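You operate a simulated robot arm through the tools that you are given. There is no shell and no other tool. Be economical: measure what you need, move in short steps, check, and stop when the job is done.

You are at the controls of a simulated robot arm. One attempt, no reset.

## Task
Put the drilled board on the top of the laminating bench away on the black mat. Put the 10 mm dowel tin from the top of the laminating bench on the ledge of the clamp rack and the 6 mm dowel tin on the top of the side stand. Take the post on the top of the laminating bench and put it away on the trestle table top. Take the green block on the trestle table top and put it away on the right end of the wall bench. Take the black brush and put it on the middle of the turntable. Put the ticket labelled "hold" from the trestle table top in the big tray. The order is free.

It is judged by the outcome, as a careful person would: the job done as asked, and still so three seconds after it is handed in. It fails if anything else is knocked over, pushed out of place, dropped, spilled or broken.

## Robot
A 7-joint arm with a two-finger parallel gripper on a trunk, on a base that drives. Base frame: it is fixed to the floor where the robot stands at the start and does not move with it; the origin is under the middle of the robot, x ahead of it, y to its left, z up. Readings come in mm, degrees, newtons and seconds.
With the tool pointing down near the work surface it reaches from about 280 to 720 mm from the robot's upright axis, wherever it stands. Its first joint turns from -166.0 to 166.0 degrees. Places, roughly: big tray (25x33x6 cm) [4100, 5300, 900]; black brush (3x3x17 cm) [900, 3500, 900]; black mat (24x38 cm) [1100, 4700, 800]; dowel tin [500, 500, 750]; drilled board (22x8x2 cm) [500, 0, 800]; green block (11x5x4 cm) [700, 2600, 800]; ledge of the clamp rack [-900, 200, 900]; middle of the turntable [-700, 5600, 800]; post (7x6x22 cm) [600, 900, 900]; right end of the wall bench (38x20 cm) [-680, -2040, 880]; ticket [1250, 4250, 750]; top of the side stand [2500, -2700, 800]; trestle table top [1000, 3800, 800]. Payload 3.43 kg.
The TCP is the grasp point between the finger pads, 34 mm short of the fingertips. In the tool frame z runs along the fingers and y along their closing line. The gripper opens to 128 mm. The fingers are 24 mm wide and 12 mm thick; the gripper's body (48 by 130 mm) begins 96 mm behind the TCP.
Orientation is that of the tool frame in the base frame, as a unit quaternion [w, x, y, z]. With the fingers straight down and closing along the base's y, the tool's x points along the base's -x, its y along +y and its z along -z.

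## Interface
- The arm moves only by the tool nudge_tool. Its argument "steps" is a list of rows, each a list of 6 numbers: the shift along the base's x, y, z in mm, then the turn, a rotation vector about the base's x, y, z in degrees. In form: [[tx, ty, tz, ax, ay, az], ...]. A call has 1 to 8 rows; each row is the pose to reach, as a shift and turn from the pose commanded when the call began. "jaw" is the opening, from 0 (shut) to 1 (fully open), set as the call begins (left out, the last holds). A row lasts 0.2 s, in which the tool goes at most 50 mm and 8.6 degrees; a call with a longer step from one row to the next is refused whole, and so is a gripper value outside its range. Where a pose cannot be reached the arm comes as near as it can. A force on the tool above 40 N (or 10 N above the force at the start of the call, whichever is more), or a blocked arm, ends the call early, and 0.2 s more pass. Each finger travels about 108 mm/s and halts on what it meets, pressing with about 42 N; the grip force reading is that of the motor and also rises with nothing between the fingers. The clock runs only during rows and for 0.2 s after the last one: add rows that repeat a pose to give the fingers time. It gives the time, the measured TCP pose, the force on the tool (base axes), the opening and the grip force at its end, in the units of the frame above (readings bear some noise), with the torque about the TCP (base axes, N m) and any sound that the robot's microphone picked up, and new pictures: "show" is both (left out), scene, wrist or none.
- Cameras (640 x 400 px; columns grow to the right, rows downward): "scene" is now at [-40.1, 81.9, 1521.6]; the picture's right is [-0.75, -0.66, 0.00], its down [-0.51, 0.58, -0.64] and it looks along [0.42, -0.48, -0.77] (base axes); focal length 214 px, centre (320, 200). "wrist" rides on the gripper at [76, -11, -160] in the tool frame; the picture's right is [0.15, 0.99, 0.00], its down [-0.88, 0.13, -0.46] and it looks along [-0.45, 0.07, 0.89] (tool axes); focal length 234 px, centre (320, 200). There is no depth. A picture from a camera that has moved, and an enlarged one, comes with that camera's place and axes in the base frame and with its lens.
- raise_lower(by): slides the trunk up (or, below 0, down) by that many mm; the arm and the scene camera ride with it, the base frame stays. It gives what a move gives, with no picture.
- roll_base(legs): drives the robot by 1 to 6 legs, each [ahead, left, turn to the left] in mm, mm and degrees, along the robot's own axes; the way and the turn of a leg run together, so that a leg with both is an arc; at most 1500 mm and 180 degrees a leg. The arm and the cameras ride along, it lands a little off, and it stops where it bumps. It gives what a move gives, and a new picture of the scene camera.
- turn_head(pan, tilt): turns the head with the scene camera to pan (to the left, within 86 degrees either way) and tilt (down, from -29 to 69), counted from straight ahead of the robot. It gives what a move gives, and a new picture of the scene camera.
- enlarge(camera, box): a new picture of the part [left, top, right, bottom] of that camera's present view, enlarged. The clock stands still meanwhile.
- job_done(): hands the job in; it is judged then, once.

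Work in short steps. Places have to be worked out from the pictures, the camera data and where the tool is seen: move nearer, look again, correct. Check each grasp and each placing, and mend what went wrong. You have 207 turns and 260 pictures in all, those below and enlarged ones among them. Open the gripper and draw the arm clear of the work before you hand the job in, unless the task says otherwise; then end with one line.

The tools are called as a command line: name --pt "numbers of a row" for each row, then --argument value for the rest, lists and objects as JSON in quotes. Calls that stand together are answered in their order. nudge_tool: Moves the arm, as the interface text tells. Its arguments: {"type":"object","properties":{"steps":{"type":"array","items":{"type":"array","items":{"type":"number"}}},"jaw":{"type":"number"},"show":{"type":"string","enum":["both","scene","wrist","none"]}},"required":["steps"]} The other tools are called the same way: raise_lower (by) slides the trunk up or down; roll_base (legs) drives the base; turn_head (pan, tilt) turns the head that bears the scene camera; enlarge (camera, box) takes an enlarged picture of a part of a camera's view; job_done () hands the job in.

At the start:

```text
clock: 0.0
position: [189.4, 379.7, 1129.8]
ee_rot: [-0.003, 0.0, 1.0, -0.001]
force: [0.0, -0.3, -1.1]
moment: [0.03, -0.01, 0.03]
finger_gap: 127.8
grasp_force: 0.1
trunk travel left (down, up): [-250.0, 74.0]
robot x, y, heading: [1.7, 0.8, 0.2]
head pan, tilt: [-45.1, 68.8]
```

scene: 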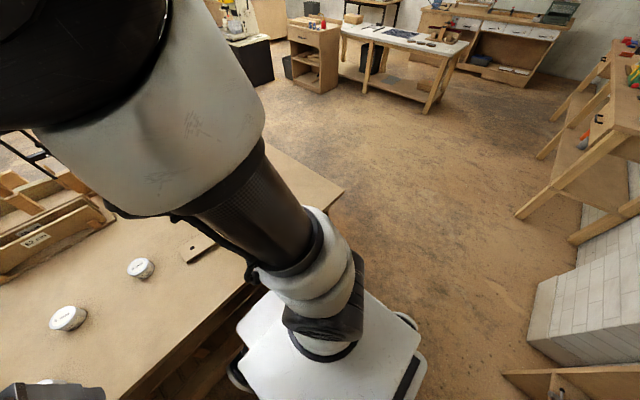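
wrist: 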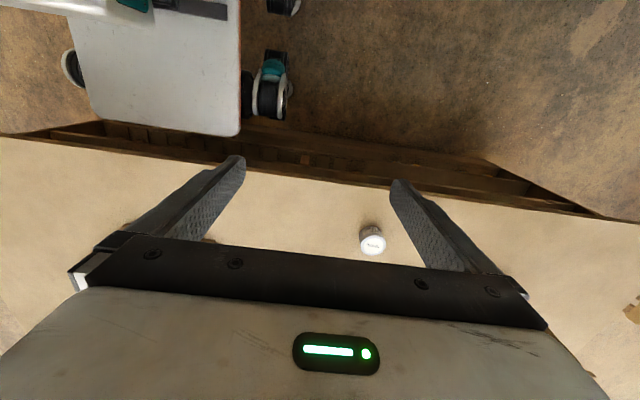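

I start by looking over the laminating bench ahead of the robot.

turn_head --pan 0 --tilt 45

turn_head --pan 70 --tilt 40

```text
clock: 1.1
position: [187.9, 379.5, 1129.4]
ee_rot: [-0.002, 0.0, 1.0, -0.002]
force: [-1.1, 0.2, -0.3]
moment: [0.04, -0.04, -0.02]
finger_gap: 128.1
grasp_force: 0.0
trunk travel left (down, up): [-250.0, 74.0]
robot x, y, heading: [-2.0, 1.4, 0.1]
head pan, tilt: [0.0, 45.0]
camera scene: at [-9.4, 139.6, 1528.7], right [0.0, -1.0, 0.0], down [-0.71, 0.0, -0.71], along [0.71, 0.0, -0.71], focal length 214 px, centre (320, 200)
```

scene: 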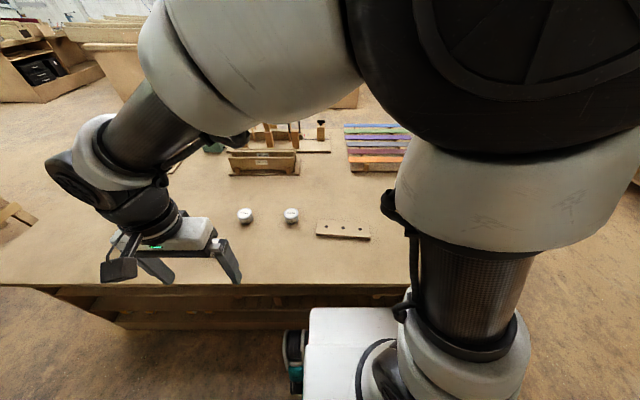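

```text
clock: 2.5
position: [189.9, 378.3, 1129.4]
ee_rot: [-0.003, 0.0, 1.0, -0.003]
force: [0.9, 0.2, -0.1]
moment: [0.01, -0.02, 0.0]
finger_gap: 127.8
grasp_force: 0.0
trunk travel left (down, up): [-250.0, 74.0]
robot x, y, heading: [1.2, -1.9, -0.2]
head pan, tilt: [70.0, 40.0]
camera scene: at [-61.6, 219.6, 1536.0], right [0.94, -0.34, 0.0], down [-0.22, -0.6, -0.77], along [0.26, 0.72, -0.64], focal length 214 px, centre (320, 200)
```

scene: 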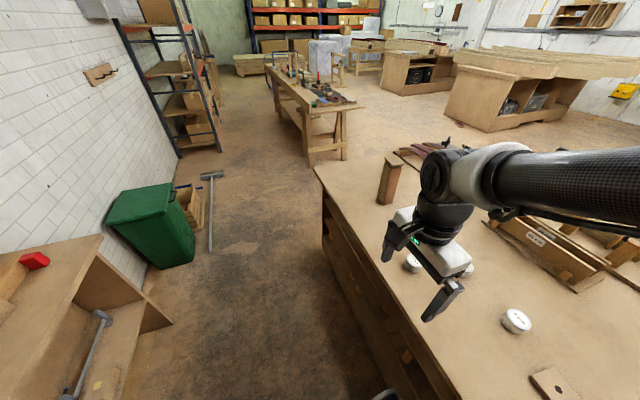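

Several tins stand on the bench; I enlarge to read them.

enlarge --camera "scene" --box '[380, 120, 600, 400]'

turn_head --pan 15 --tilt 60

enlarge --camera "scene" --box '[160, 80, 420, 260]'

```text
1.43 times, centred on (490, 260) of scene
camera zoom: at [-61.6, 219.6, 1536.0], right [0.94, -0.34, 0.0], down [-0.22, -0.6, -0.77], along [0.26, 0.72, -0.64], focal length 306 px, centre (77, 114)
```

zoom: 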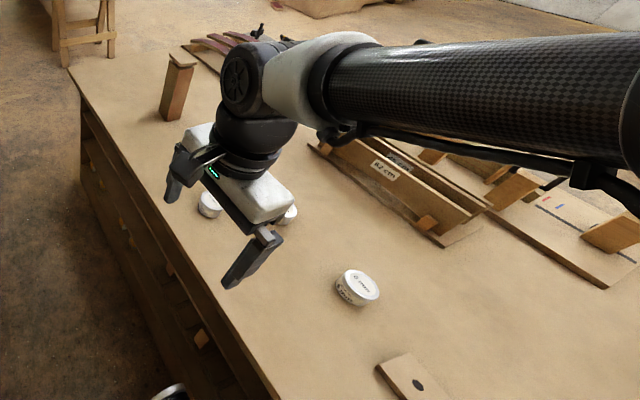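

```text
clock: 3.8
position: [189.0, 378.7, 1130.0]
ee_rot: [-0.002, 0.001, 1.0, -0.002]
force: [-0.1, 1.0, -0.4]
moment: [0.02, 0.0, 0.03]
finger_gap: 128.3
grasp_force: 0.0
trunk travel left (down, up): [-250.0, 74.0]
robot x, y, heading: [0.4, -1.1, -0.0]
head pan, tilt: [15.0, 60.0]
camera scene: at [-26.2, 164.5, 1511.9], right [0.36, -0.93, 0.0], down [-0.79, -0.3, -0.53], along [0.5, 0.19, -0.85], focal length 214 px, centre (320, 200)
```

scene: 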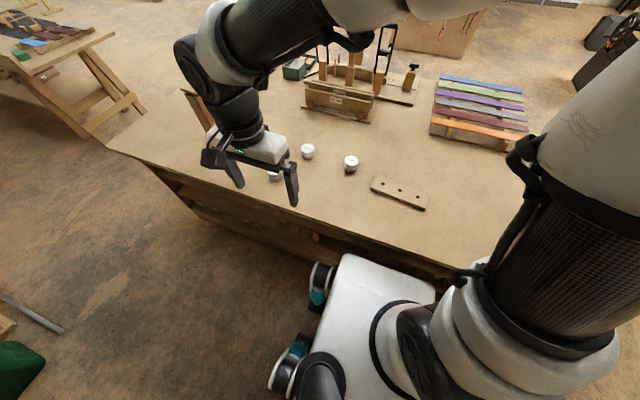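

```text
2.22 times, centred on (290, 170) of scene
camera zoom: at [-26.2, 164.5, 1511.9], right [0.36, -0.93, 0.0], down [-0.79, -0.3, -0.53], along [0.5, 0.19, -0.85], focal length 477 px, centre (387, 267)
```

zoom: 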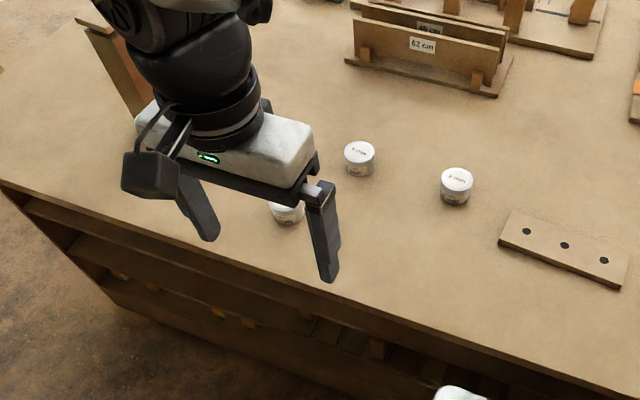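

The three tins lie near (460,567), (647,480) and (650,270). I move the wrist camera in closer to read their labels.

nudge_tool --pt "27 8 -30 0 0 0" --pt "54 17 -60 0 0 0" --pt "81 25 -90 0 0 0" --pt "108 33 -120 0 0 0" --pt "135 40 -150 0 0 0" --pt "160 45 -180 0 0 0" --show "wrist"

enlarge --camera "wrist" --box '[160, 80, 480, 280]'

```text
clock: 5.2
position: [347.2, 422.9, 950.6]
ee_rot: [-0.002, 0.0, 1.0, -0.001]
force: [0.6, 0.1, 0.4]
moment: [-0.01, -0.01, 0.0]
finger_gap: 128.1
grasp_force: 0.1
trunk travel left (down, up): [-250.0, 74.0]
robot x, y, heading: [-0.0, 1.4, 0.0]
head pan, tilt: [15.0, 60.0]
camera wrist: at [272.1, 412.9, 1111.6], right [-0.15, 0.99, 0.0], down [0.88, 0.13, 0.45], along [0.45, 0.06, -0.89], focal length 234 px, centre (320, 200)
```

wrist: 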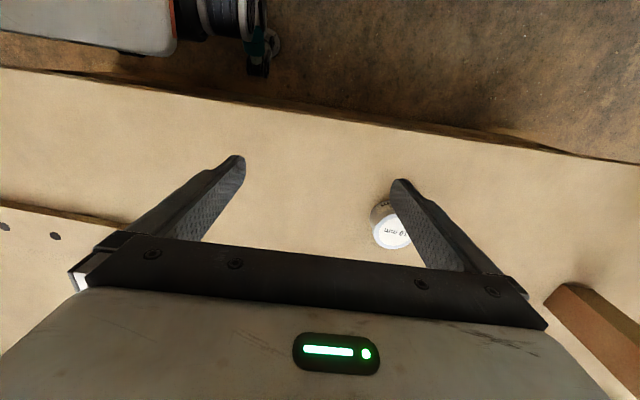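

```text
2.00 times, centred on (320, 180) of wrist
camera zoom: at [272.1, 412.9, 1111.6], right [-0.15, 0.99, 0.0], down [0.88, 0.13, 0.45], along [0.45, 0.06, -0.89], focal length 468 px, centre (320, 240)
```

zoom: 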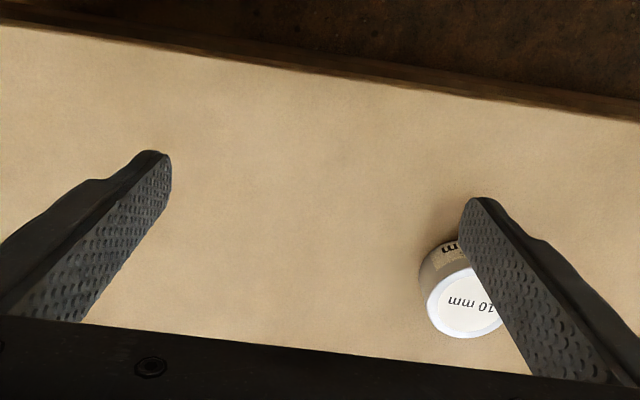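

The near tin is "10 mm". I check the other two through the scene camera with a tight box.

enlarge --camera "scene" --box '[295, 140, 375, 190]'

```text
8.00 times, centred on (335, 165) of scene
camera zoom: at [-26.3, 157.0, 1509.3], right [0.26, -0.97, 0.0], down [-0.84, -0.22, -0.5], along [0.48, 0.13, -0.87], focal length 1716 px, centre (200, 480)
```

zoom: 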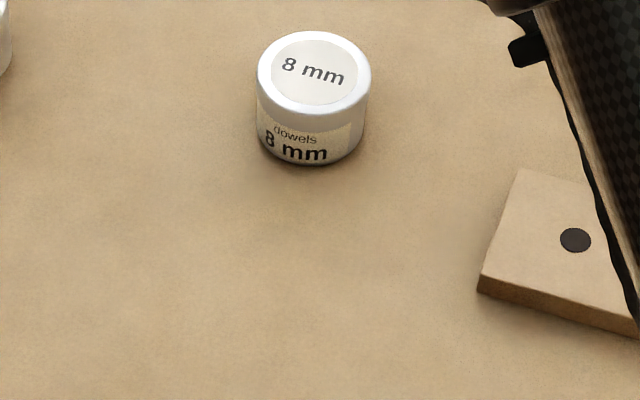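

The right tin is 8 mm. I check the middle one and the near one in the scene view.

enlarge --camera "scene" --box '[240, 125, 320, 175]'

enlarge --camera "scene" --box '[200, 130, 360, 230]'

```text
8.00 times, centred on (280, 150) of scene
camera zoom: at [-26.3, 157.0, 1509.3], right [0.26, -0.97, 0.0], down [-0.84, -0.22, -0.5], along [0.48, 0.13, -0.87], focal length 1716 px, centre (640, 600)
```

zoom: 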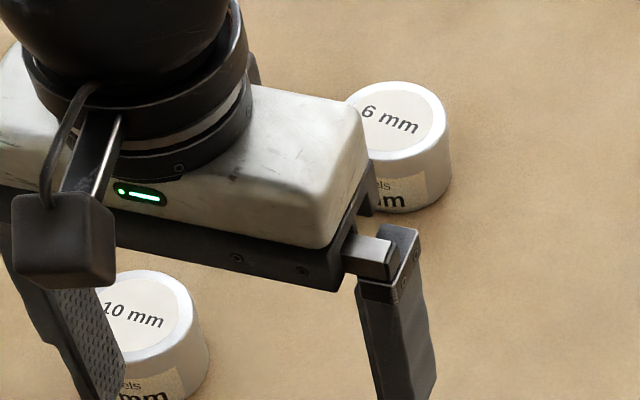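

```text
4.00 times, centred on (280, 180) of scene
camera zoom: at [-26.3, 157.0, 1509.3], right [0.26, -0.97, 0.0], down [-0.84, -0.22, -0.5], along [0.48, 0.13, -0.87], focal length 858 px, centre (480, 280)
```

zoom: 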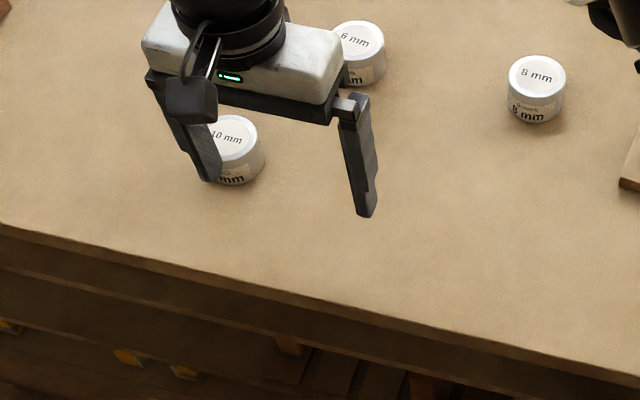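

The middle tin is the 6 mm one. The 10 mm tin (about 475,567) is out at the reach limit, so I raise the tool clear and drive 350 mm left.

nudge_tool --pt "-10 -10 48 0 0 0" --pt "-20 -20 94 0 0 0" --pt "-30 -30 140 0 0 0" --pt "-40 -40 180 0 0 0" --show "none"

roll_base --legs '[[0, 350, 0]]'

```text
clock: 6.2
position: [307.3, 383.4, 1131.3]
ee_rot: [-0.002, 0.0, 1.0, -0.002]
force: [0.7, 0.2, -0.4]
moment: [-0.03, -0.01, 0.0]
finger_gap: 128.0
grasp_force: 0.1
trunk travel left (down, up): [-250.0, 74.0]
robot x, y, heading: [0.7, -0.4, -0.2]
head pan, tilt: [15.0, 60.0]
```

```text
clock: 10.1
position: [306.5, 737.2, 1130.9]
ee_rot: [-0.003, -0.003, 1.0, -0.003]
force: [-0.6, 1.2, -0.1]
moment: [-0.03, -0.02, -0.03]
finger_gap: 127.9
grasp_force: 0.0
trunk travel left (down, up): [-250.0, 74.0]
robot x, y, heading: [-2.1, 349.4, -0.0]
head pan, tilt: [15.0, 60.0]
camera scene: at [-27.2, 509.1, 1509.3], right [0.26, -0.97, 0.0], down [-0.84, -0.23, -0.5], along [0.48, 0.13, -0.87], focal length 214 px, centre (320, 200)
```

scene: 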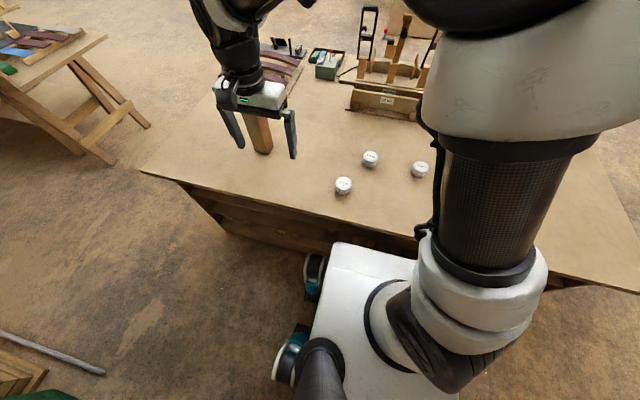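

I triangulate the tin again with an enlarged view from here.

enlarge --camera "scene" --box '[300, 130, 460, 230]'

```text
4.00 times, centred on (380, 180) of scene
camera zoom: at [-27.2, 509.1, 1509.3], right [0.26, -0.97, 0.0], down [-0.84, -0.23, -0.5], along [0.48, 0.13, -0.87], focal length 858 px, centre (80, 280)
```

zoom: 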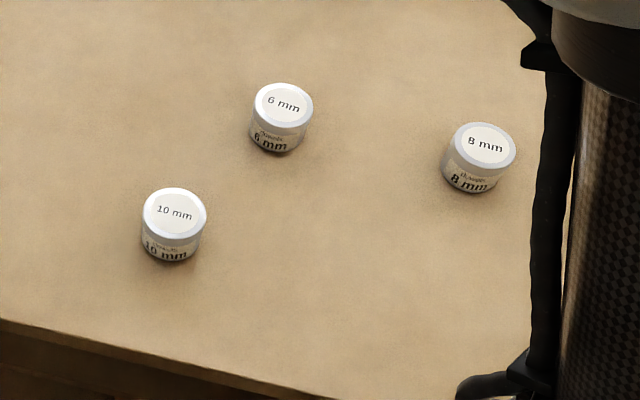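

The 10 mm tin top is at about (455,543,815). I move the tool above it at z≈960 and look.

nudge_tool --pt "21 -28 -10 0 0 0" --pt "42 -56 -30 0 0 0" --pt "64 -84 -50 0 0 0" --pt "85 -112 -75 0 0 0" --pt "106 -139 -100 0 0 0" --pt "127 -167 -135 0 0 0" --pt "149 -194 -171 0 0 0"

```text
clock: 11.7
position: [452.8, 543.9, 962.0]
ee_rot: [-0.003, -0.002, 1.0, -0.002]
force: [0.5, 0.7, 0.7]
moment: [-0.02, 0.04, 0.0]
finger_gap: 127.9
grasp_force: 0.0
trunk travel left (down, up): [-250.0, 74.0]
robot x, y, heading: [0.3, 356.1, 0.3]
head pan, tilt: [15.0, 60.0]
camera scene: at [-27.1, 509.1, 1509.3], right [0.26, -0.97, 0.0], down [-0.84, -0.23, -0.5], along [0.48, 0.13, -0.87], focal length 214 px, centre (320, 200)
camera wrist: at [378.9, 532.5, 1122.9], right [-0.15, 0.99, 0.0], down [0.88, 0.13, 0.45], along [0.45, 0.07, -0.89], focal length 234 px, centre (320, 200)
```

scene: 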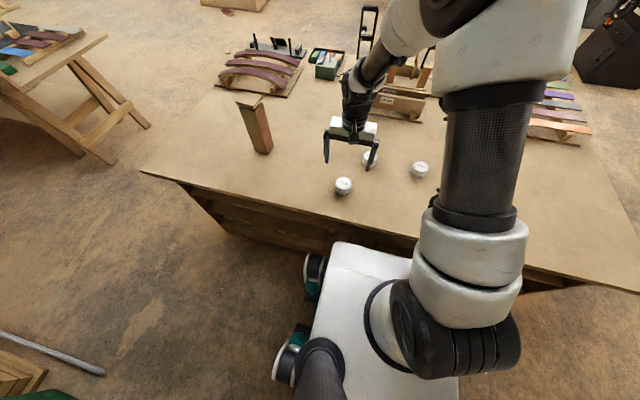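
wrist: 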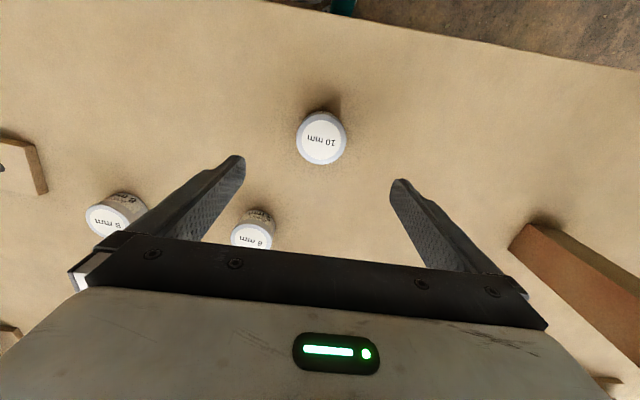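

The tin is centred between the fingers, about 6 mm nearer. I descend to z≈826 and look.

nudge_tool --pt "-5 0 -45 0 0 0" --pt "-6 0 -90 0 0 0" --pt "-6 0 -120 0 0 0" --pt "-6 0 -136 0 0 0" --pt "-6 0 -136 0 0 0"

```text
clock: 12.7
position: [448.5, 545.8, 833.6]
ee_rot: [-0.001, -0.003, 1.0, 0.0]
force: [-8.4, -1.2, 21.9]
moment: [0.24, 0.03, 0.34]
finger_gap: 125.9
grasp_force: 0.0
trunk travel left (down, up): [-250.0, 74.0]
robot x, y, heading: [-4.6, 350.4, 0.3]
head pan, tilt: [15.0, 60.0]
stopped in row 4: the force on the tool passed its limit at 55 N (the readings are from after the stop); the commanded pose is now the measured one
camera scene: at [-29.2, 508.2, 1509.8], right [0.26, -0.97, 0.0], down [-0.84, -0.23, -0.5], along [0.48, 0.13, -0.87], focal length 214 px, centre (320, 200)
camera wrist: at [373.4, 533.6, 995.5], right [-0.15, 0.99, 0.0], down [0.88, 0.14, 0.45], along [0.45, 0.07, -0.89], focal length 234 px, centre (320, 200)
```

scene: 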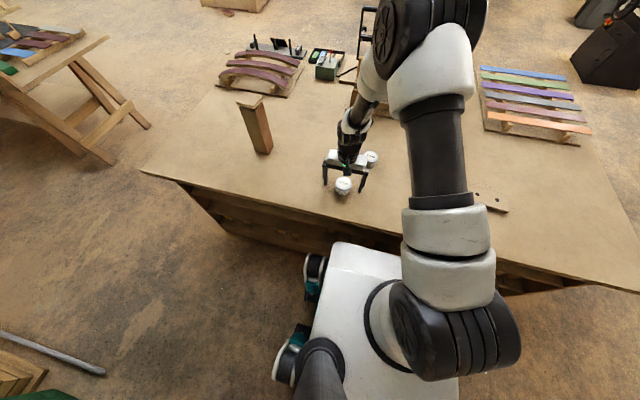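
wrist: 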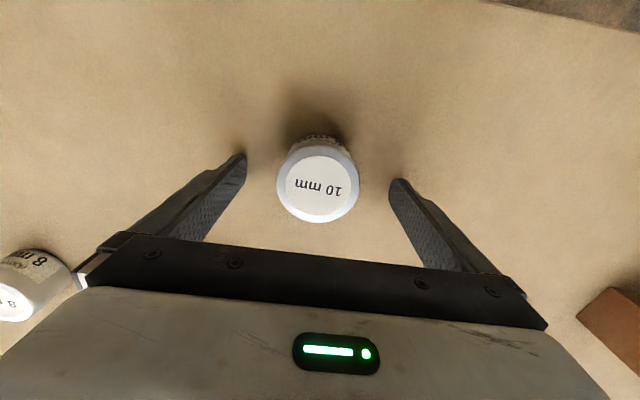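

The fingertips touched the bench (top z≈799). I back off 7 mm, shift 5 mm nearer, and close.

nudge_tool --pt "0 0 8 0 0 0" --pt "-5 0 8 0 0 0" --show "none"

nudge_tool --pt "0 0 0 0 0 0" --pt "0 0 0 0 0 0" --pt "0 0 0 0 0 0" --jaw 0.0 --show "wrist"

```text
clock: 13.3
position: [445.1, 545.7, 840.5]
ee_rot: [-0.001, -0.002, 1.0, -0.001]
force: [-0.9, -0.6, 0.2]
moment: [0.0, -0.01, 0.06]
finger_gap: 128.1
grasp_force: 0.0
trunk travel left (down, up): [-250.0, 74.0]
robot x, y, heading: [-1.7, 348.8, 0.1]
head pan, tilt: [15.0, 60.0]
```

```text
clock: 14.1
position: [445.4, 545.2, 839.5]
ee_rot: [-0.001, -0.001, 1.0, -0.001]
force: [0.7, -1.2, 0.1]
moment: [0.01, 0.03, 0.01]
finger_gap: 58.5
grasp_force: 41.8
trunk travel left (down, up): [-250.0, 74.0]
robot x, y, heading: [-0.3, 351.8, 0.1]
head pan, tilt: [15.0, 60.0]
camera wrist: at [370.1, 533.2, 1001.2], right [-0.15, 0.99, 0.0], down [0.88, 0.13, 0.45], along [0.45, 0.07, -0.89], focal length 234 px, centre (320, 200)
```

wrist: 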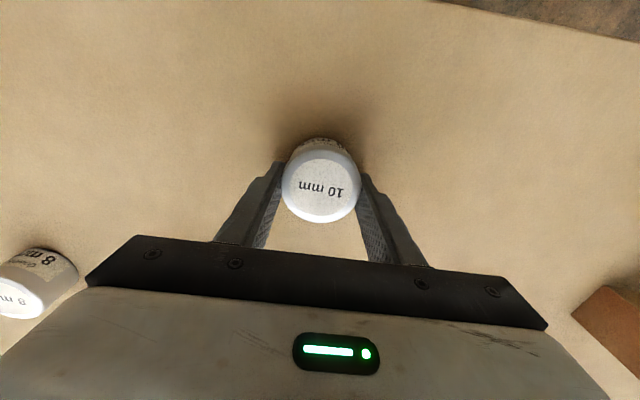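

The tin is gripped (58.5 mm). I lift it and draw it in, then turn the base left to look at the clamp rack.

nudge_tool --pt "0 0 48 0 0 0" --pt "-10 -10 96 0 0 0" --pt "-30 -40 130 0 0 0" --pt "-60 -70 155 0 0 0" --pt "-90 -100 180 0 0 0" --pt "-110 -130 210 0 0 0" --pt "-120 -150 245 0 0 0" --pt "-120 -160 290 0 0 0" --show "none"

roll_base --legs '[[-100, 0, 0], [0, 0, 90]]'

turn_head --pan 60 --tilt 40

```text
clock: 15.9
position: [324.5, 385.6, 1129.9]
ee_rot: [-0.001, -0.002, 1.0, -0.001]
force: [0.0, 0.0, -0.4]
moment: [0.01, 0.04, 0.01]
finger_gap: 58.3
grasp_force: 41.3
trunk travel left (down, up): [-250.0, 74.0]
robot x, y, heading: [2.1, 352.0, 0.2]
head pan, tilt: [15.0, 60.0]
```

```text
clock: 21.1
position: [-141.9, 675.2, 1128.7]
ee_rot: [0.001, 0.715, -0.699, 0.001]
force: [-0.4, 0.1, -0.6]
moment: [0.02, 0.01, 0.01]
finger_gap: 58.7
grasp_force: 41.8
trunk travel left (down, up): [-250.0, 74.0]
robot x, y, heading: [-103.5, 355.7, 91.4]
head pan, tilt: [15.0, 60.0]
camera scene: at [-257.7, 322.3, 1509.3], right [0.96, 0.28, 0.0], down [0.24, -0.83, -0.5], along [-0.14, 0.48, -0.87], focal length 214 px, centre (320, 200)
```

scene: 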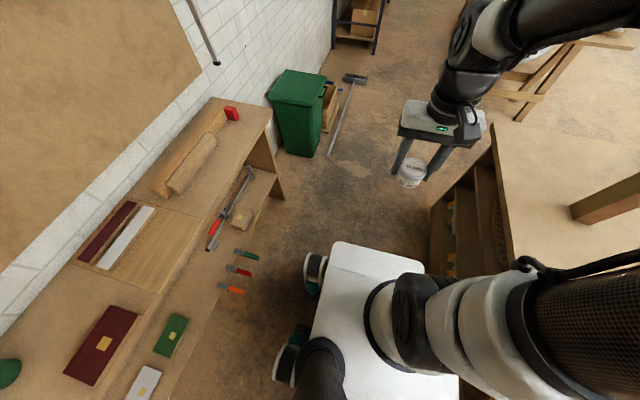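

```text
clock: 22.2
position: [-141.4, 676.1, 1129.4]
ee_rot: [0.0, 0.715, -0.699, 0.001]
force: [0.0, 0.4, -1.5]
moment: [-0.01, 0.03, 0.01]
finger_gap: 58.9
grasp_force: 41.8
trunk travel left (down, up): [-250.0, 74.0]
robot x, y, heading: [-99.0, 356.7, 91.5]
head pan, tilt: [60.0, 40.0]
camera scene: at [-313.5, 299.2, 1536.0], right [0.48, 0.88, 0.0], down [0.56, -0.31, -0.77], along [-0.67, 0.37, -0.64], focal length 214 px, centre (320, 200)
```

scene: 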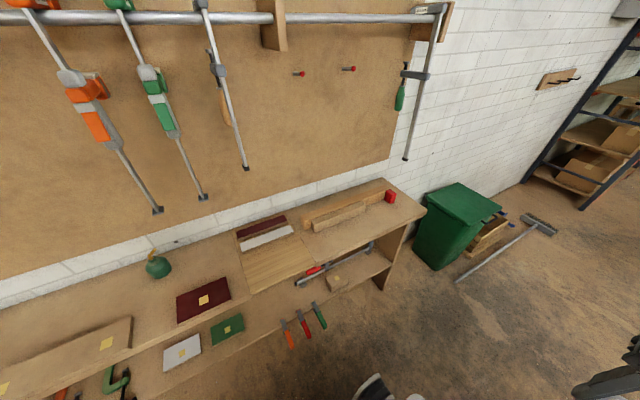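

This is the clamp rack: a rail with hanging clamps over a ledge at z≈900 with a lower shelf. I enlarge it.

enlarge --camera "scene" --box '[80, 160, 440, 385]'

turn_head --pan 86 --tilt 45

```text
1.78 times, centred on (260, 272) of scene
camera zoom: at [-313.5, 299.2, 1536.0], right [0.48, 0.88, 0.0], down [0.56, -0.31, -0.77], along [-0.67, 0.37, -0.64], focal length 381 px, centre (427, 71)
```

zoom: 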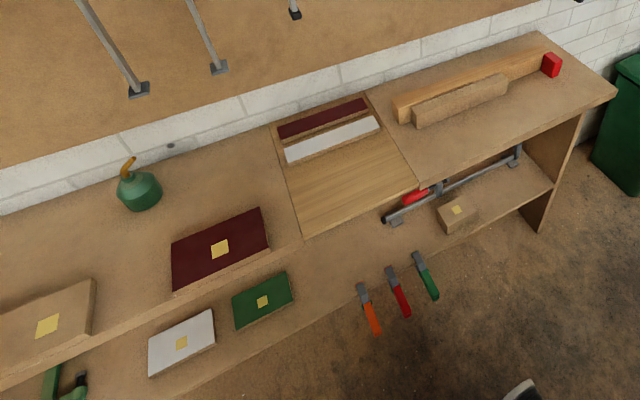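

```text
clock: 23.1
position: [-141.3, 676.4, 1129.6]
ee_rot: [0.0, 0.715, -0.699, 0.002]
force: [-0.6, -0.8, -2.1]
moment: [0.02, 0.0, 0.01]
finger_gap: 58.8
grasp_force: 42.2
trunk travel left (down, up): [-250.0, 74.0]
robot x, y, heading: [-101.0, 354.0, 91.6]
head pan, tilt: [85.9, 45.0]
camera scene: at [-320.1, 262.3, 1528.8], right [0.05, 1.0, 0.0], down [0.71, -0.03, -0.71], along [-0.71, 0.03, -0.71], focal length 214 px, centre (320, 200)
```

scene: 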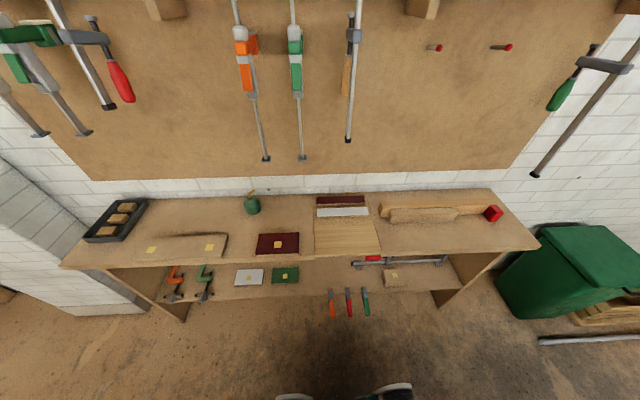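

The ledge is the upper shelf (x≈-1000..-704). The clear stretch right of the pale panel, near (-775,680), suits. I turn to face it and line up.

roll_base --legs '[[0, 0, 88.5], [0, -330, 0], [80, 0, 0]]'

turn_head --pan 0 --tilt 50

```text
clock: 31.3
position: [-494.0, 667.7, 1129.9]
ee_rot: [-0.001, 1.0, -0.016, 0.002]
force: [0.5, 0.1, -0.5]
moment: [0.01, -0.01, 0.02]
finger_gap: 58.5
grasp_force: 42.2
trunk travel left (down, up): [-250.0, 74.0]
robot x, y, heading: [-167.5, 689.7, 178.0]
head pan, tilt: [85.9, 45.0]
camera scene: at [-92.4, 465.7, 1528.8], right [-0.99, 0.1, 0.0], down [0.07, 0.7, -0.71], along [-0.07, -0.7, -0.71], focal length 214 px, centre (320, 200)
```

scene: 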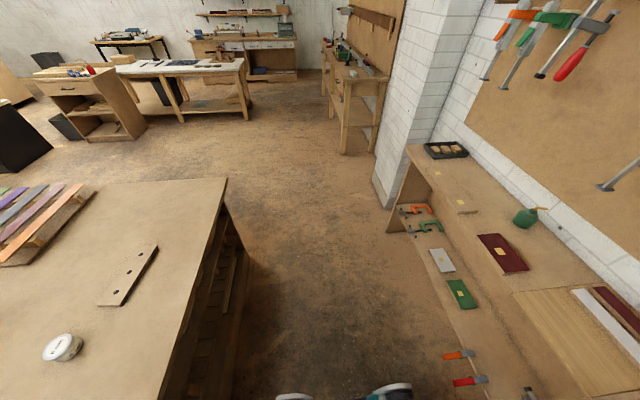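

```text
clock: 32.9
position: [-494.0, 667.1, 1129.9]
ee_rot: [-0.001, 1.0, -0.016, 0.001]
force: [-0.5, 0.0, -0.2]
moment: [-0.03, 0.01, 0.02]
finger_gap: 58.5
grasp_force: 42.4
trunk travel left (down, up): [-250.0, 74.0]
robot x, y, heading: [-168.9, 687.8, 178.1]
head pan, tilt: [0.0, 50.0]
camera scene: at [-160.6, 549.0, 1521.8], right [0.03, 1.0, 0.0], down [0.77, -0.02, -0.64], along [-0.64, 0.02, -0.77], focal length 214 px, centre (320, 200)
```

scene: 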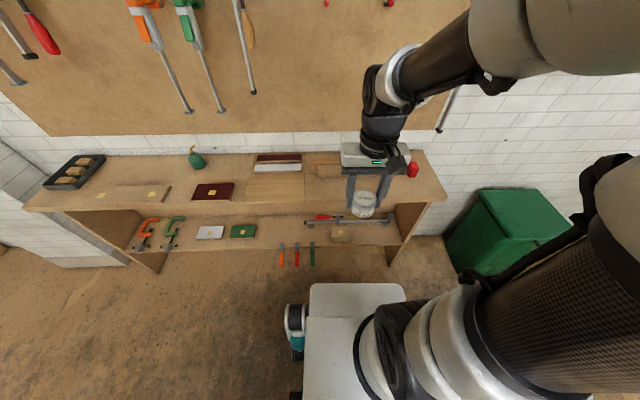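

I carry the tin forward over the ledge at z≈1010 and check with both cameras.

nudge_tool --pt "-45 0 0 0 0 0" --pt "-90 0 0 0 0 0" --pt "-135 0 -10 0 0 0" --pt "-180 3 -30 0 0 0" --pt "-220 6 -60 0 0 0" --pt "-250 8 -95 0 0 0" --pt "-256 8 -120 0 0 0"

enlarge --camera "scene" --box '[240, 120, 448, 250]'

```text
clock: 34.5
position: [-749.1, 675.7, 1010.9]
ee_rot: [-0.001, 1.0, -0.016, 0.001]
force: [-1.0, -0.5, -0.4]
moment: [-0.03, 0.01, -0.01]
finger_gap: 58.6
grasp_force: 41.6
trunk travel left (down, up): [-250.0, 74.0]
robot x, y, heading: [-168.8, 686.9, 178.1]
head pan, tilt: [0.0, 50.0]
camera scene: at [-160.9, 549.1, 1521.8], right [0.03, 1.0, 0.0], down [0.77, -0.03, -0.64], along [-0.64, 0.02, -0.77], focal length 214 px, centre (320, 200)
camera wrist: at [-673.4, 683.9, 1171.9], right [0.11, -0.99, 0.0], down [-0.89, -0.1, 0.45], along [-0.45, -0.05, -0.89], focal length 234 px, centre (320, 200)
```

scene: 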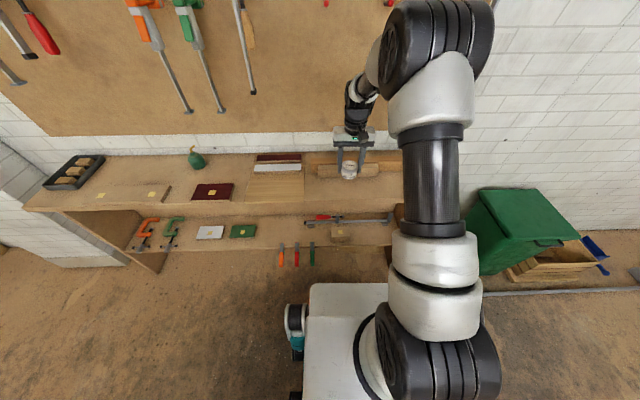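
wrist: 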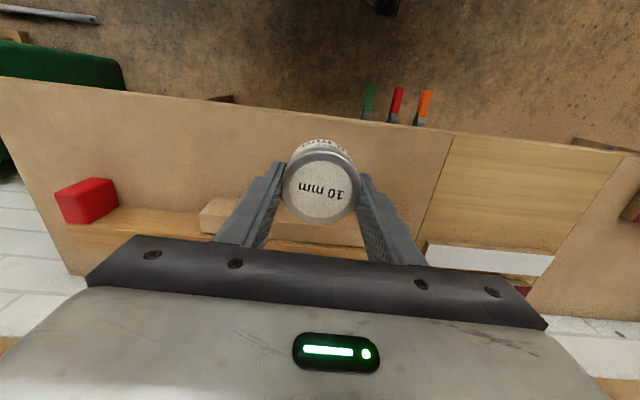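

```text
3.08 times, centred on (344, 185) of scene
camera zoom: at [-160.9, 549.1, 1521.8], right [0.03, 1.0, 0.0], down [0.77, -0.03, -0.64], along [-0.64, 0.02, -0.77], focal length 660 px, centre (246, 246)
```

zoom: 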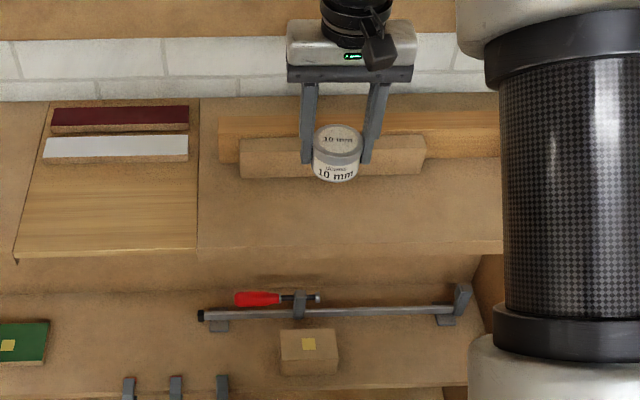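

Ledge surface is about z 868, front edge x≈-708, blocks' front ≈-830. I shift to x≈-766 and lower gently.

nudge_tool --pt "-17 0 -30 0 0 0" --pt "-17 0 -60 0 0 0" --pt "-17 0 -80 0 0 0" --pt "-17 0 -88 0 0 0" --show "wrist"

nudge_tool --pt "0 0 -4 0 0 0" --pt "0 0 -8 0 0 0" --pt "0 0 -12 0 0 0" --pt "0 0 -16 0 0 0" --pt "0 0 -20 0 0 0" --pt "0 0 -24 0 0 0" --show "scene"

```text
clock: 35.5
position: [-767.6, 676.5, 921.2]
ee_rot: [-0.001, 1.0, -0.015, 0.001]
force: [1.0, -0.2, 0.5]
moment: [-0.02, -0.01, -0.02]
finger_gap: 58.8
grasp_force: 41.9
trunk travel left (down, up): [-250.0, 74.0]
robot x, y, heading: [-168.2, 688.0, 177.9]
head pan, tilt: [0.0, 50.0]
camera wrist: at [-691.0, 683.8, 1082.9], right [0.11, -0.99, 0.0], down [-0.89, -0.1, 0.45], along [-0.45, -0.05, -0.89], focal length 234 px, centre (320, 200)
```

wrist: 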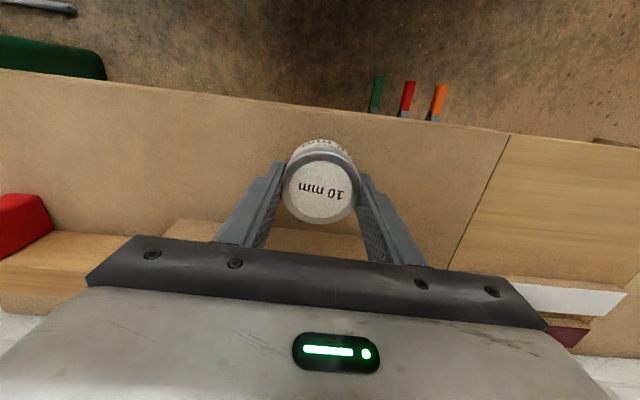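

```text
clock: 36.9
position: [-768.9, 675.2, 898.7]
ee_rot: [0.0, 1.0, -0.015, 0.001]
force: [1.7, -0.9, 5.2]
moment: [-0.13, -0.17, 0.0]
finger_gap: 58.3
grasp_force: 41.6
trunk travel left (down, up): [-250.0, 74.0]
robot x, y, heading: [-166.6, 686.7, 177.9]
head pan, tilt: [0.0, 50.0]
camera scene: at [-160.1, 549.1, 1522.0], right [0.03, 1.0, 0.0], down [0.77, -0.03, -0.64], along [-0.64, 0.02, -0.77], focal length 214 px, centre (320, 200)
```

scene: 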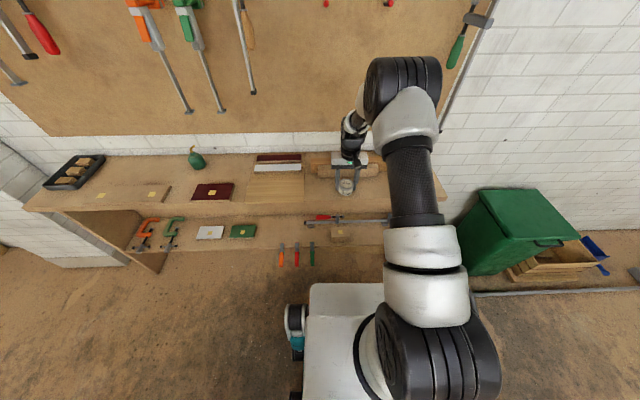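

Contact is felt (5 N) at TCP 898. I open and rise.

nudge_tool --pt "0 0 0 0 0 0" --pt "0 0 0 0 0 0" --pt "0 0 0 0 0 0" --jaw 0.8 --show "none"

nudge_tool --pt "0 0 40 0 0 0" --pt "0 0 85 0 0 0" --pt "20 0 130 0 0 0" --pt "60 0 160 0 0 0" --pt "100 0 180 0 0 0" --pt "145 0 200 0 0 0" --show "wrist"

```text
clock: 37.7
position: [-767.3, 675.7, 899.5]
ee_rot: [-0.001, 1.0, -0.016, 0.001]
force: [-0.4, 0.0, -0.7]
moment: [0.03, 0.03, -0.01]
finger_gap: 102.3
grasp_force: 0.0
trunk travel left (down, up): [-250.0, 74.0]
robot x, y, heading: [-168.8, 687.2, 178.0]
head pan, tilt: [0.0, 50.0]
```

```text
clock: 39.1
position: [-621.3, 675.6, 1099.7]
ee_rot: [-0.001, 1.0, -0.016, 0.002]
force: [0.1, -0.6, 0.7]
moment: [-0.01, -0.01, 0.03]
finger_gap: 102.2
grasp_force: 0.1
trunk travel left (down, up): [-250.0, 74.0]
robot x, y, heading: [-166.8, 694.6, 178.1]
head pan, tilt: [0.0, 50.0]
camera wrist: at [-544.4, 683.3, 1261.6], right [0.11, -0.99, 0.0], down [-0.89, -0.1, 0.45], along [-0.45, -0.05, -0.89], focal length 234 px, centre (320, 200)
```

wrist: 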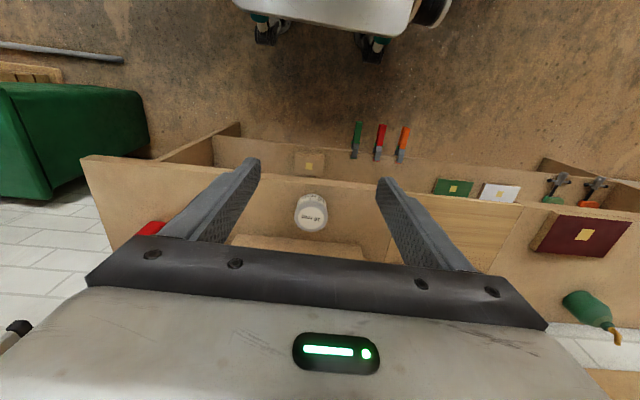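

The 10 mm tin stands on the ledge. Now I draw in, turn back to the bench, and line up for the 6 mm tin (≈602,465).

nudge_tool --pt "45 0 20 0 0 0" --pt "90 0 30 0 0 0" --pt "120 0 30 0 0 0" --jaw 1.0 --show "none"

roll_base --legs '[[0, 0, 91], [0, 0, 91], [150, -230, 0]]'

turn_head --pan 5 --tilt 60

```text
clock: 39.9
position: [-501.1, 672.9, 1125.0]
ee_rot: [-0.001, 1.0, -0.016, 0.001]
force: [-0.8, 0.6, -0.5]
moment: [0.03, -0.01, 0.01]
finger_gap: 127.8
grasp_force: 0.1
trunk travel left (down, up): [-250.0, 74.0]
robot x, y, heading: [-166.1, 688.7, 177.7]
head pan, tilt: [0.0, 50.0]
```

```text
clock: 50.7
position: [314.0, 483.5, 1125.9]
ee_rot: [-0.001, 0.0, 1.0, -0.001]
force: [0.5, -0.6, 0.2]
moment: [-0.02, -0.02, 0.0]
finger_gap: 127.9
grasp_force: 0.1
trunk travel left (down, up): [-250.0, 74.0]
robot x, y, heading: [-17.1, 454.9, -0.1]
head pan, tilt: [0.0, 50.0]
camera scene: at [-31.9, 595.5, 1521.8], right [0.0, -1.0, 0.0], down [-0.77, 0.0, -0.64], along [0.64, 0.0, -0.77], focal length 214 px, centre (320, 200)
```

scene: 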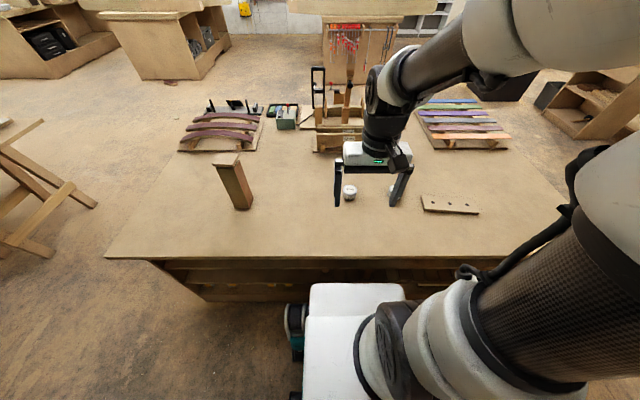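

```text
clock: 51.4
position: [314.7, 482.5, 1125.7]
ee_rot: [-0.001, 0.001, 1.0, 0.0]
force: [0.3, -0.3, 0.9]
moment: [0.0, 0.0, -0.03]
finger_gap: 128.1
grasp_force: 0.0
trunk travel left (down, up): [-250.0, 74.0]
robot x, y, heading: [-19.3, 461.5, -0.4]
head pan, tilt: [5.0, 60.0]
camera scene: at [-42.5, 601.4, 1509.3], right [0.08, -1.0, 0.0], down [-0.86, -0.07, -0.5], along [0.5, 0.04, -0.87], focal length 214 px, centre (320, 200)
```

scene: 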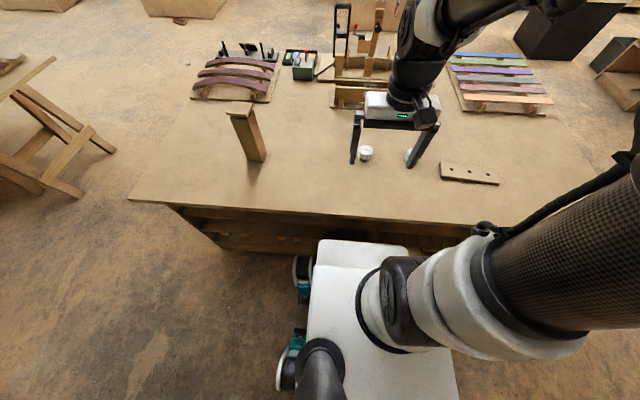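

The 6 mm tin is at about (595,464). I move above it.

nudge_tool --pt "38 -3 -5 0 0 0" --pt "76 -5 -15 0 0 0" --pt "114 -8 -30 0 0 0" --pt "152 -10 -50 0 0 0" --pt "188 -13 -75 0 0 0" --pt "222 -15 -105 0 0 0" --pt "255 -17 -135 0 0 0" --pt "281 -19 -165 0 0 0" --show "wrist"

```text
clock: 53.2
position: [596.3, 462.7, 961.5]
ee_rot: [-0.002, 0.001, 1.0, -0.002]
force: [0.9, 0.0, 0.2]
moment: [-0.01, 0.01, -0.01]
finger_gap: 128.0
grasp_force: 0.0
trunk travel left (down, up): [-250.0, 74.0]
robot x, y, heading: [-17.4, 454.8, 0.0]
head pan, tilt: [5.0, 60.0]
camera wrist: at [521.0, 451.6, 1121.8], right [-0.14, 0.99, 0.0], down [0.88, 0.13, 0.45], along [0.45, 0.06, -0.89], focal length 234 px, centre (320, 200)
```

wrist: 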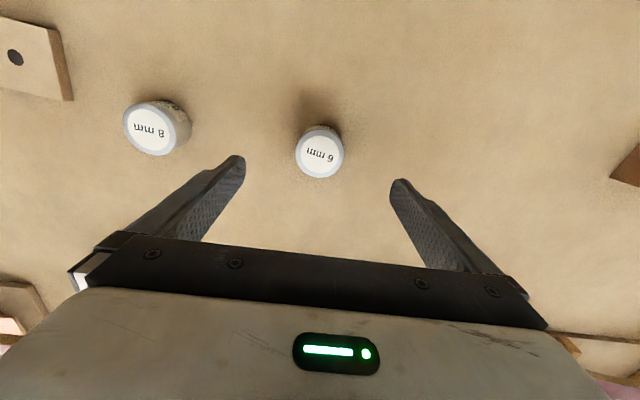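

Tin centre is (602,462). I descend to TCP 841 and close.

nudge_tool --pt "6 0 -40 0 0 0" --pt "6 0 -80 0 0 0" --pt "6 0 -108 0 0 0" --pt "6 0 -120 0 0 0" --show "none"

nudge_tool --pt "0 0 0 0 0 0" --pt "0 0 0 0 0 0" --pt "0 0 0 0 0 0" --pt "0 0 0 0 0 0" --jaw 0.0 --show "wrist"

```text
clock: 54.2
position: [601.3, 463.1, 841.4]
ee_rot: [-0.001, 0.0, 1.0, 0.0]
force: [-0.1, 0.0, -0.5]
moment: [0.0, 0.0, -0.02]
finger_gap: 128.3
grasp_force: 0.1
trunk travel left (down, up): [-250.0, 74.0]
robot x, y, heading: [-18.9, 458.3, -0.4]
head pan, tilt: [5.0, 60.0]
```

```text
clock: 55.2
position: [600.7, 462.1, 841.0]
ee_rot: [-0.001, 0.001, 1.0, -0.001]
force: [-0.7, 0.5, 0.2]
moment: [0.0, -0.03, 0.01]
finger_gap: 58.3
grasp_force: 41.9
trunk travel left (down, up): [-250.0, 74.0]
robot x, y, heading: [-15.5, 457.8, 0.1]
head pan, tilt: [5.0, 60.0]
camera wrist: at [526.1, 450.4, 1003.3], right [-0.14, 0.99, 0.0], down [0.88, 0.13, 0.45], along [0.45, 0.06, -0.89], focal length 234 px, centre (320, 200)
```

wrist: 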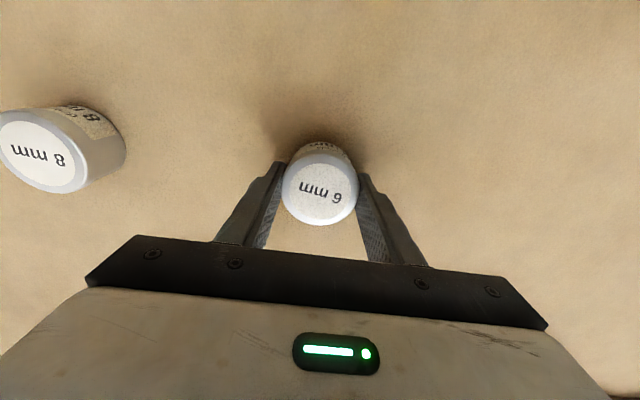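

Gripped. I lift and draw in, back off a little, turn right and drive along the aisle, looking ahead.

nudge_tool --pt "0 0 45 0 0 0" --pt "-15 0 90 0 0 0" --pt "-50 0 125 0 0 0" --pt "-90 0 155 0 0 0" --pt "-135 0 180 0 0 0" --pt "-180 0 205 0 0 0" --pt "-225 0 230 0 0 0" --pt "-270 0 250 0 0 0" --show "none"

turn_head --pan 0 --tilt 30

roll_base --legs '[[-120, 0, 0], [0, 0, -90]]'

```text
refused: row 5 steps farther than a row can; nothing moved
```

```text
clock: 56.2
position: [600.8, 461.3, 840.2]
ee_rot: [-0.001, 0.001, 1.0, -0.001]
force: [0.7, 0.5, 0.4]
moment: [0.0, 0.0, 0.03]
finger_gap: 58.4
grasp_force: 41.6
trunk travel left (down, up): [-250.0, 74.0]
robot x, y, heading: [-18.5, 455.7, -0.1]
head pan, tilt: [0.0, 30.0]
camera scene: at [-18.4, 595.5, 1551.3], right [0.0, -1.0, 0.0], down [-0.5, 0.0, -0.87], along [0.87, 0.0, -0.5], focal length 214 px, centre (320, 200)
```

scene: 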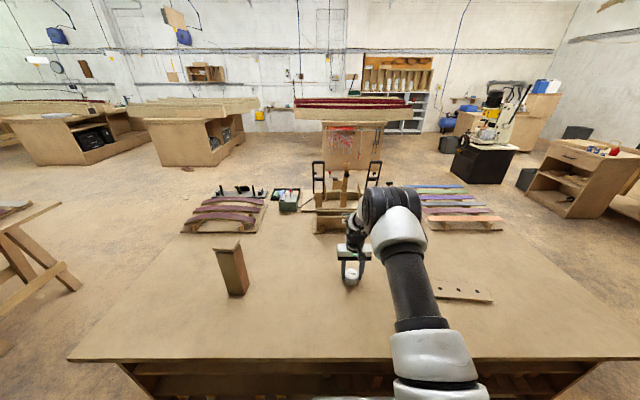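

```text
clock: 61.5
position: [-160.0, -164.2, 842.1]
ee_rot: [-0.001, 0.722, 0.692, 0.0]
force: [-0.7, -0.6, -0.3]
moment: [-0.01, -0.01, 0.01]
finger_gap: 58.5
grasp_force: 42.5
trunk travel left (down, up): [-250.0, 74.0]
robot x, y, heading: [-139.6, 458.5, -92.4]
head pan, tilt: [0.0, 30.0]
camera scene: at [0.0, 448.9, 1551.3], right [-1.0, 0.05, 0.0], down [0.02, 0.5, -0.87], along [-0.04, -0.87, -0.5], focal length 214 px, centre (320, 200)
```

scene: 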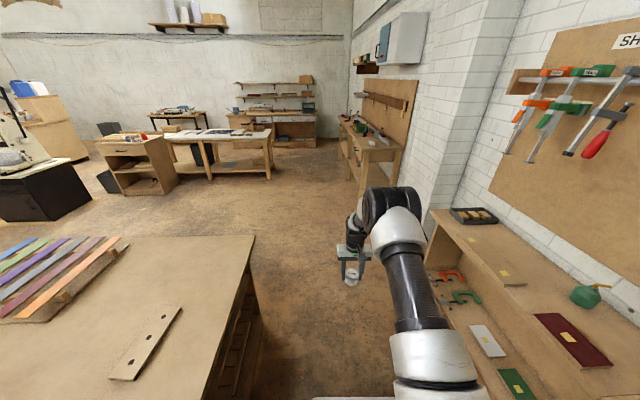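

The lift had been refused, yet the base drove off with the tin at bench height. The arc passed clear of the 8 mm tin and the board, and the tin is still held. I raise and draw in now, one call at a time from here.

nudge_tool --pt "0 0 45 0 0 0" --pt "0 0 90 0 0 0" --pt "0 25 130 0 0 0" --pt "0 55 165 0 0 0" --pt "0 90 200 0 0 0" --pt "0 130 225 0 0 0" --pt "0 170 250 0 0 0" --pt "0 210 275 0 0 0" --show "wrist"

turn_head --pan 60 --tilt 50

```text
clock: 63.2
position: [-158.1, 48.5, 1118.1]
ee_rot: [-0.001, 0.723, 0.691, 0.001]
force: [0.7, -0.4, -1.4]
moment: [0.03, -0.02, 0.04]
finger_gap: 58.3
grasp_force: 41.6
trunk travel left (down, up): [-250.0, 74.0]
robot x, y, heading: [-139.2, 454.4, -92.5]
head pan, tilt: [0.0, 30.0]
camera wrist: at [-165.5, 123.2, 1279.4], right [0.99, 0.1, 0.0], down [0.09, -0.89, 0.45], along [0.05, -0.45, -0.89], focal length 234 px, centre (320, 200)
```

wrist: 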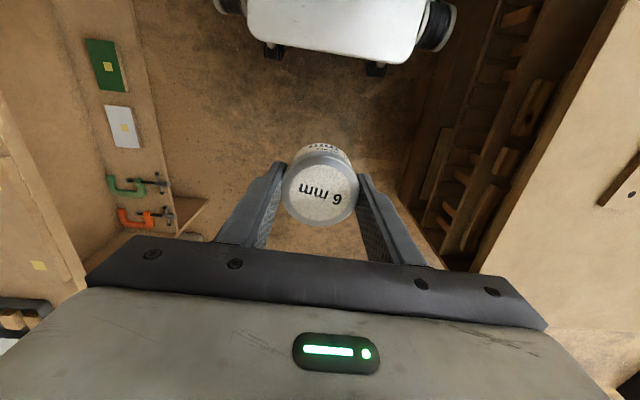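

```text
clock: 64.5
position: [-158.6, 46.9, 1118.8]
ee_rot: [-0.001, 0.722, 0.692, -0.001]
force: [0.7, -0.5, -1.3]
moment: [0.02, -0.02, -0.04]
finger_gap: 58.4
grasp_force: 42.3
trunk travel left (down, up): [-250.0, 74.0]
robot x, y, heading: [-136.3, 457.0, -92.6]
head pan, tilt: [60.0, 50.0]
camera scene: at [68.9, 497.8, 1521.8], right [-0.54, -0.84, 0.0], down [-0.65, 0.41, -0.64], along [0.54, -0.35, -0.77], focal length 214 px, centre (320, 200)
```

scene: 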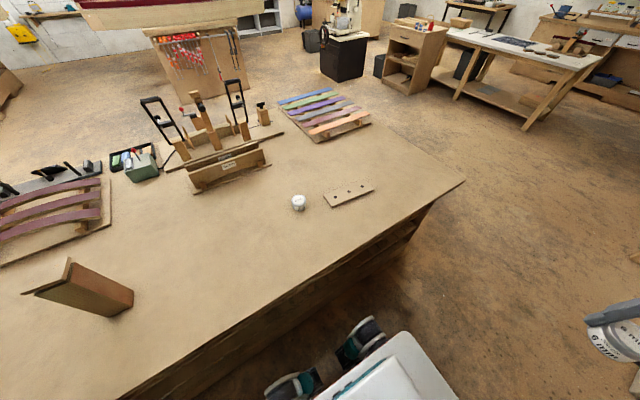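

The 8 mm tin and board are unmoved. The side stand is the drawer cabinet at about (2500,-2700). I drive down the aisle past the bench end (y≈-462) and then sideways towards it.

turn_head --pan 30 --tilt 30

roll_base --legs '[[0, 0, 2.5], [1500, 0, 0], [0, 1300, 0]]'

```text
clock: 65.5
position: [-157.5, 47.0, 1117.8]
ee_rot: [-0.001, 0.723, 0.691, 0.0]
force: [0.4, -0.4, -0.9]
moment: [0.01, -0.02, -0.02]
finger_gap: 58.6
grasp_force: 41.9
trunk travel left (down, up): [-250.0, 74.0]
robot x, y, heading: [-140.2, 458.5, -92.5]
head pan, tilt: [30.0, 30.0]
camera scene: at [45.8, 459.1, 1551.3], right [-0.89, -0.46, 0.0], down [-0.23, 0.44, -0.87], along [0.4, -0.77, -0.5], focal length 214 px, centre (320, 200)
```

scene: 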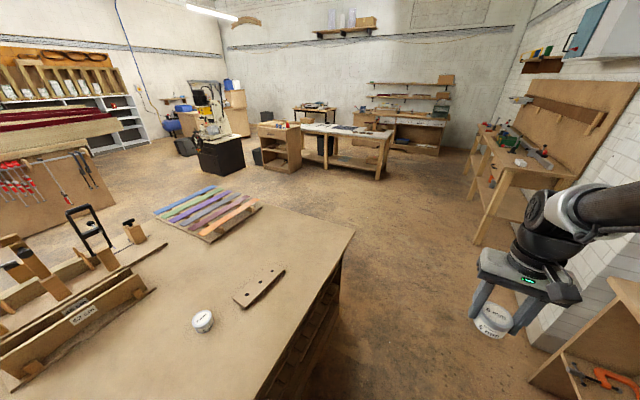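

```text
clock: 85.7
position: [1180.9, -1432.3, 1117.8]
ee_rot: [-0.001, 0.695, 0.719, 0.0]
force: [0.7, 0.7, -0.9]
moment: [0.02, -0.01, 0.0]
finger_gap: 58.5
grasp_force: 41.8
trunk travel left (down, up): [-250.0, 74.0]
robot x, y, heading: [1167.2, -1024.0, -88.0]
head pan, tilt: [30.0, 30.0]
camera scene: at [1351.7, -1005.4, 1551.3], right [-0.85, -0.53, 0.0], down [-0.26, 0.42, -0.87], along [0.46, -0.74, -0.5], focal length 214 px, centre (320, 200)
```

scene: 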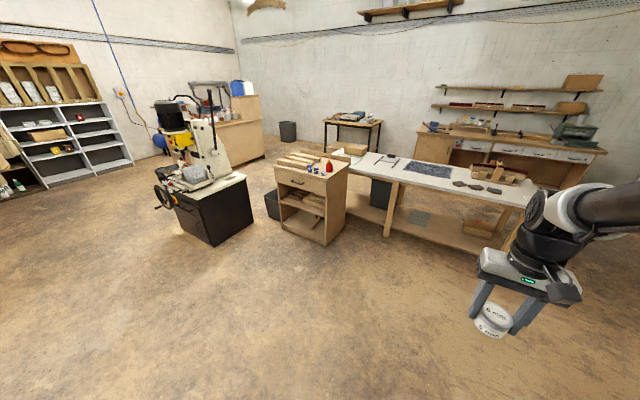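

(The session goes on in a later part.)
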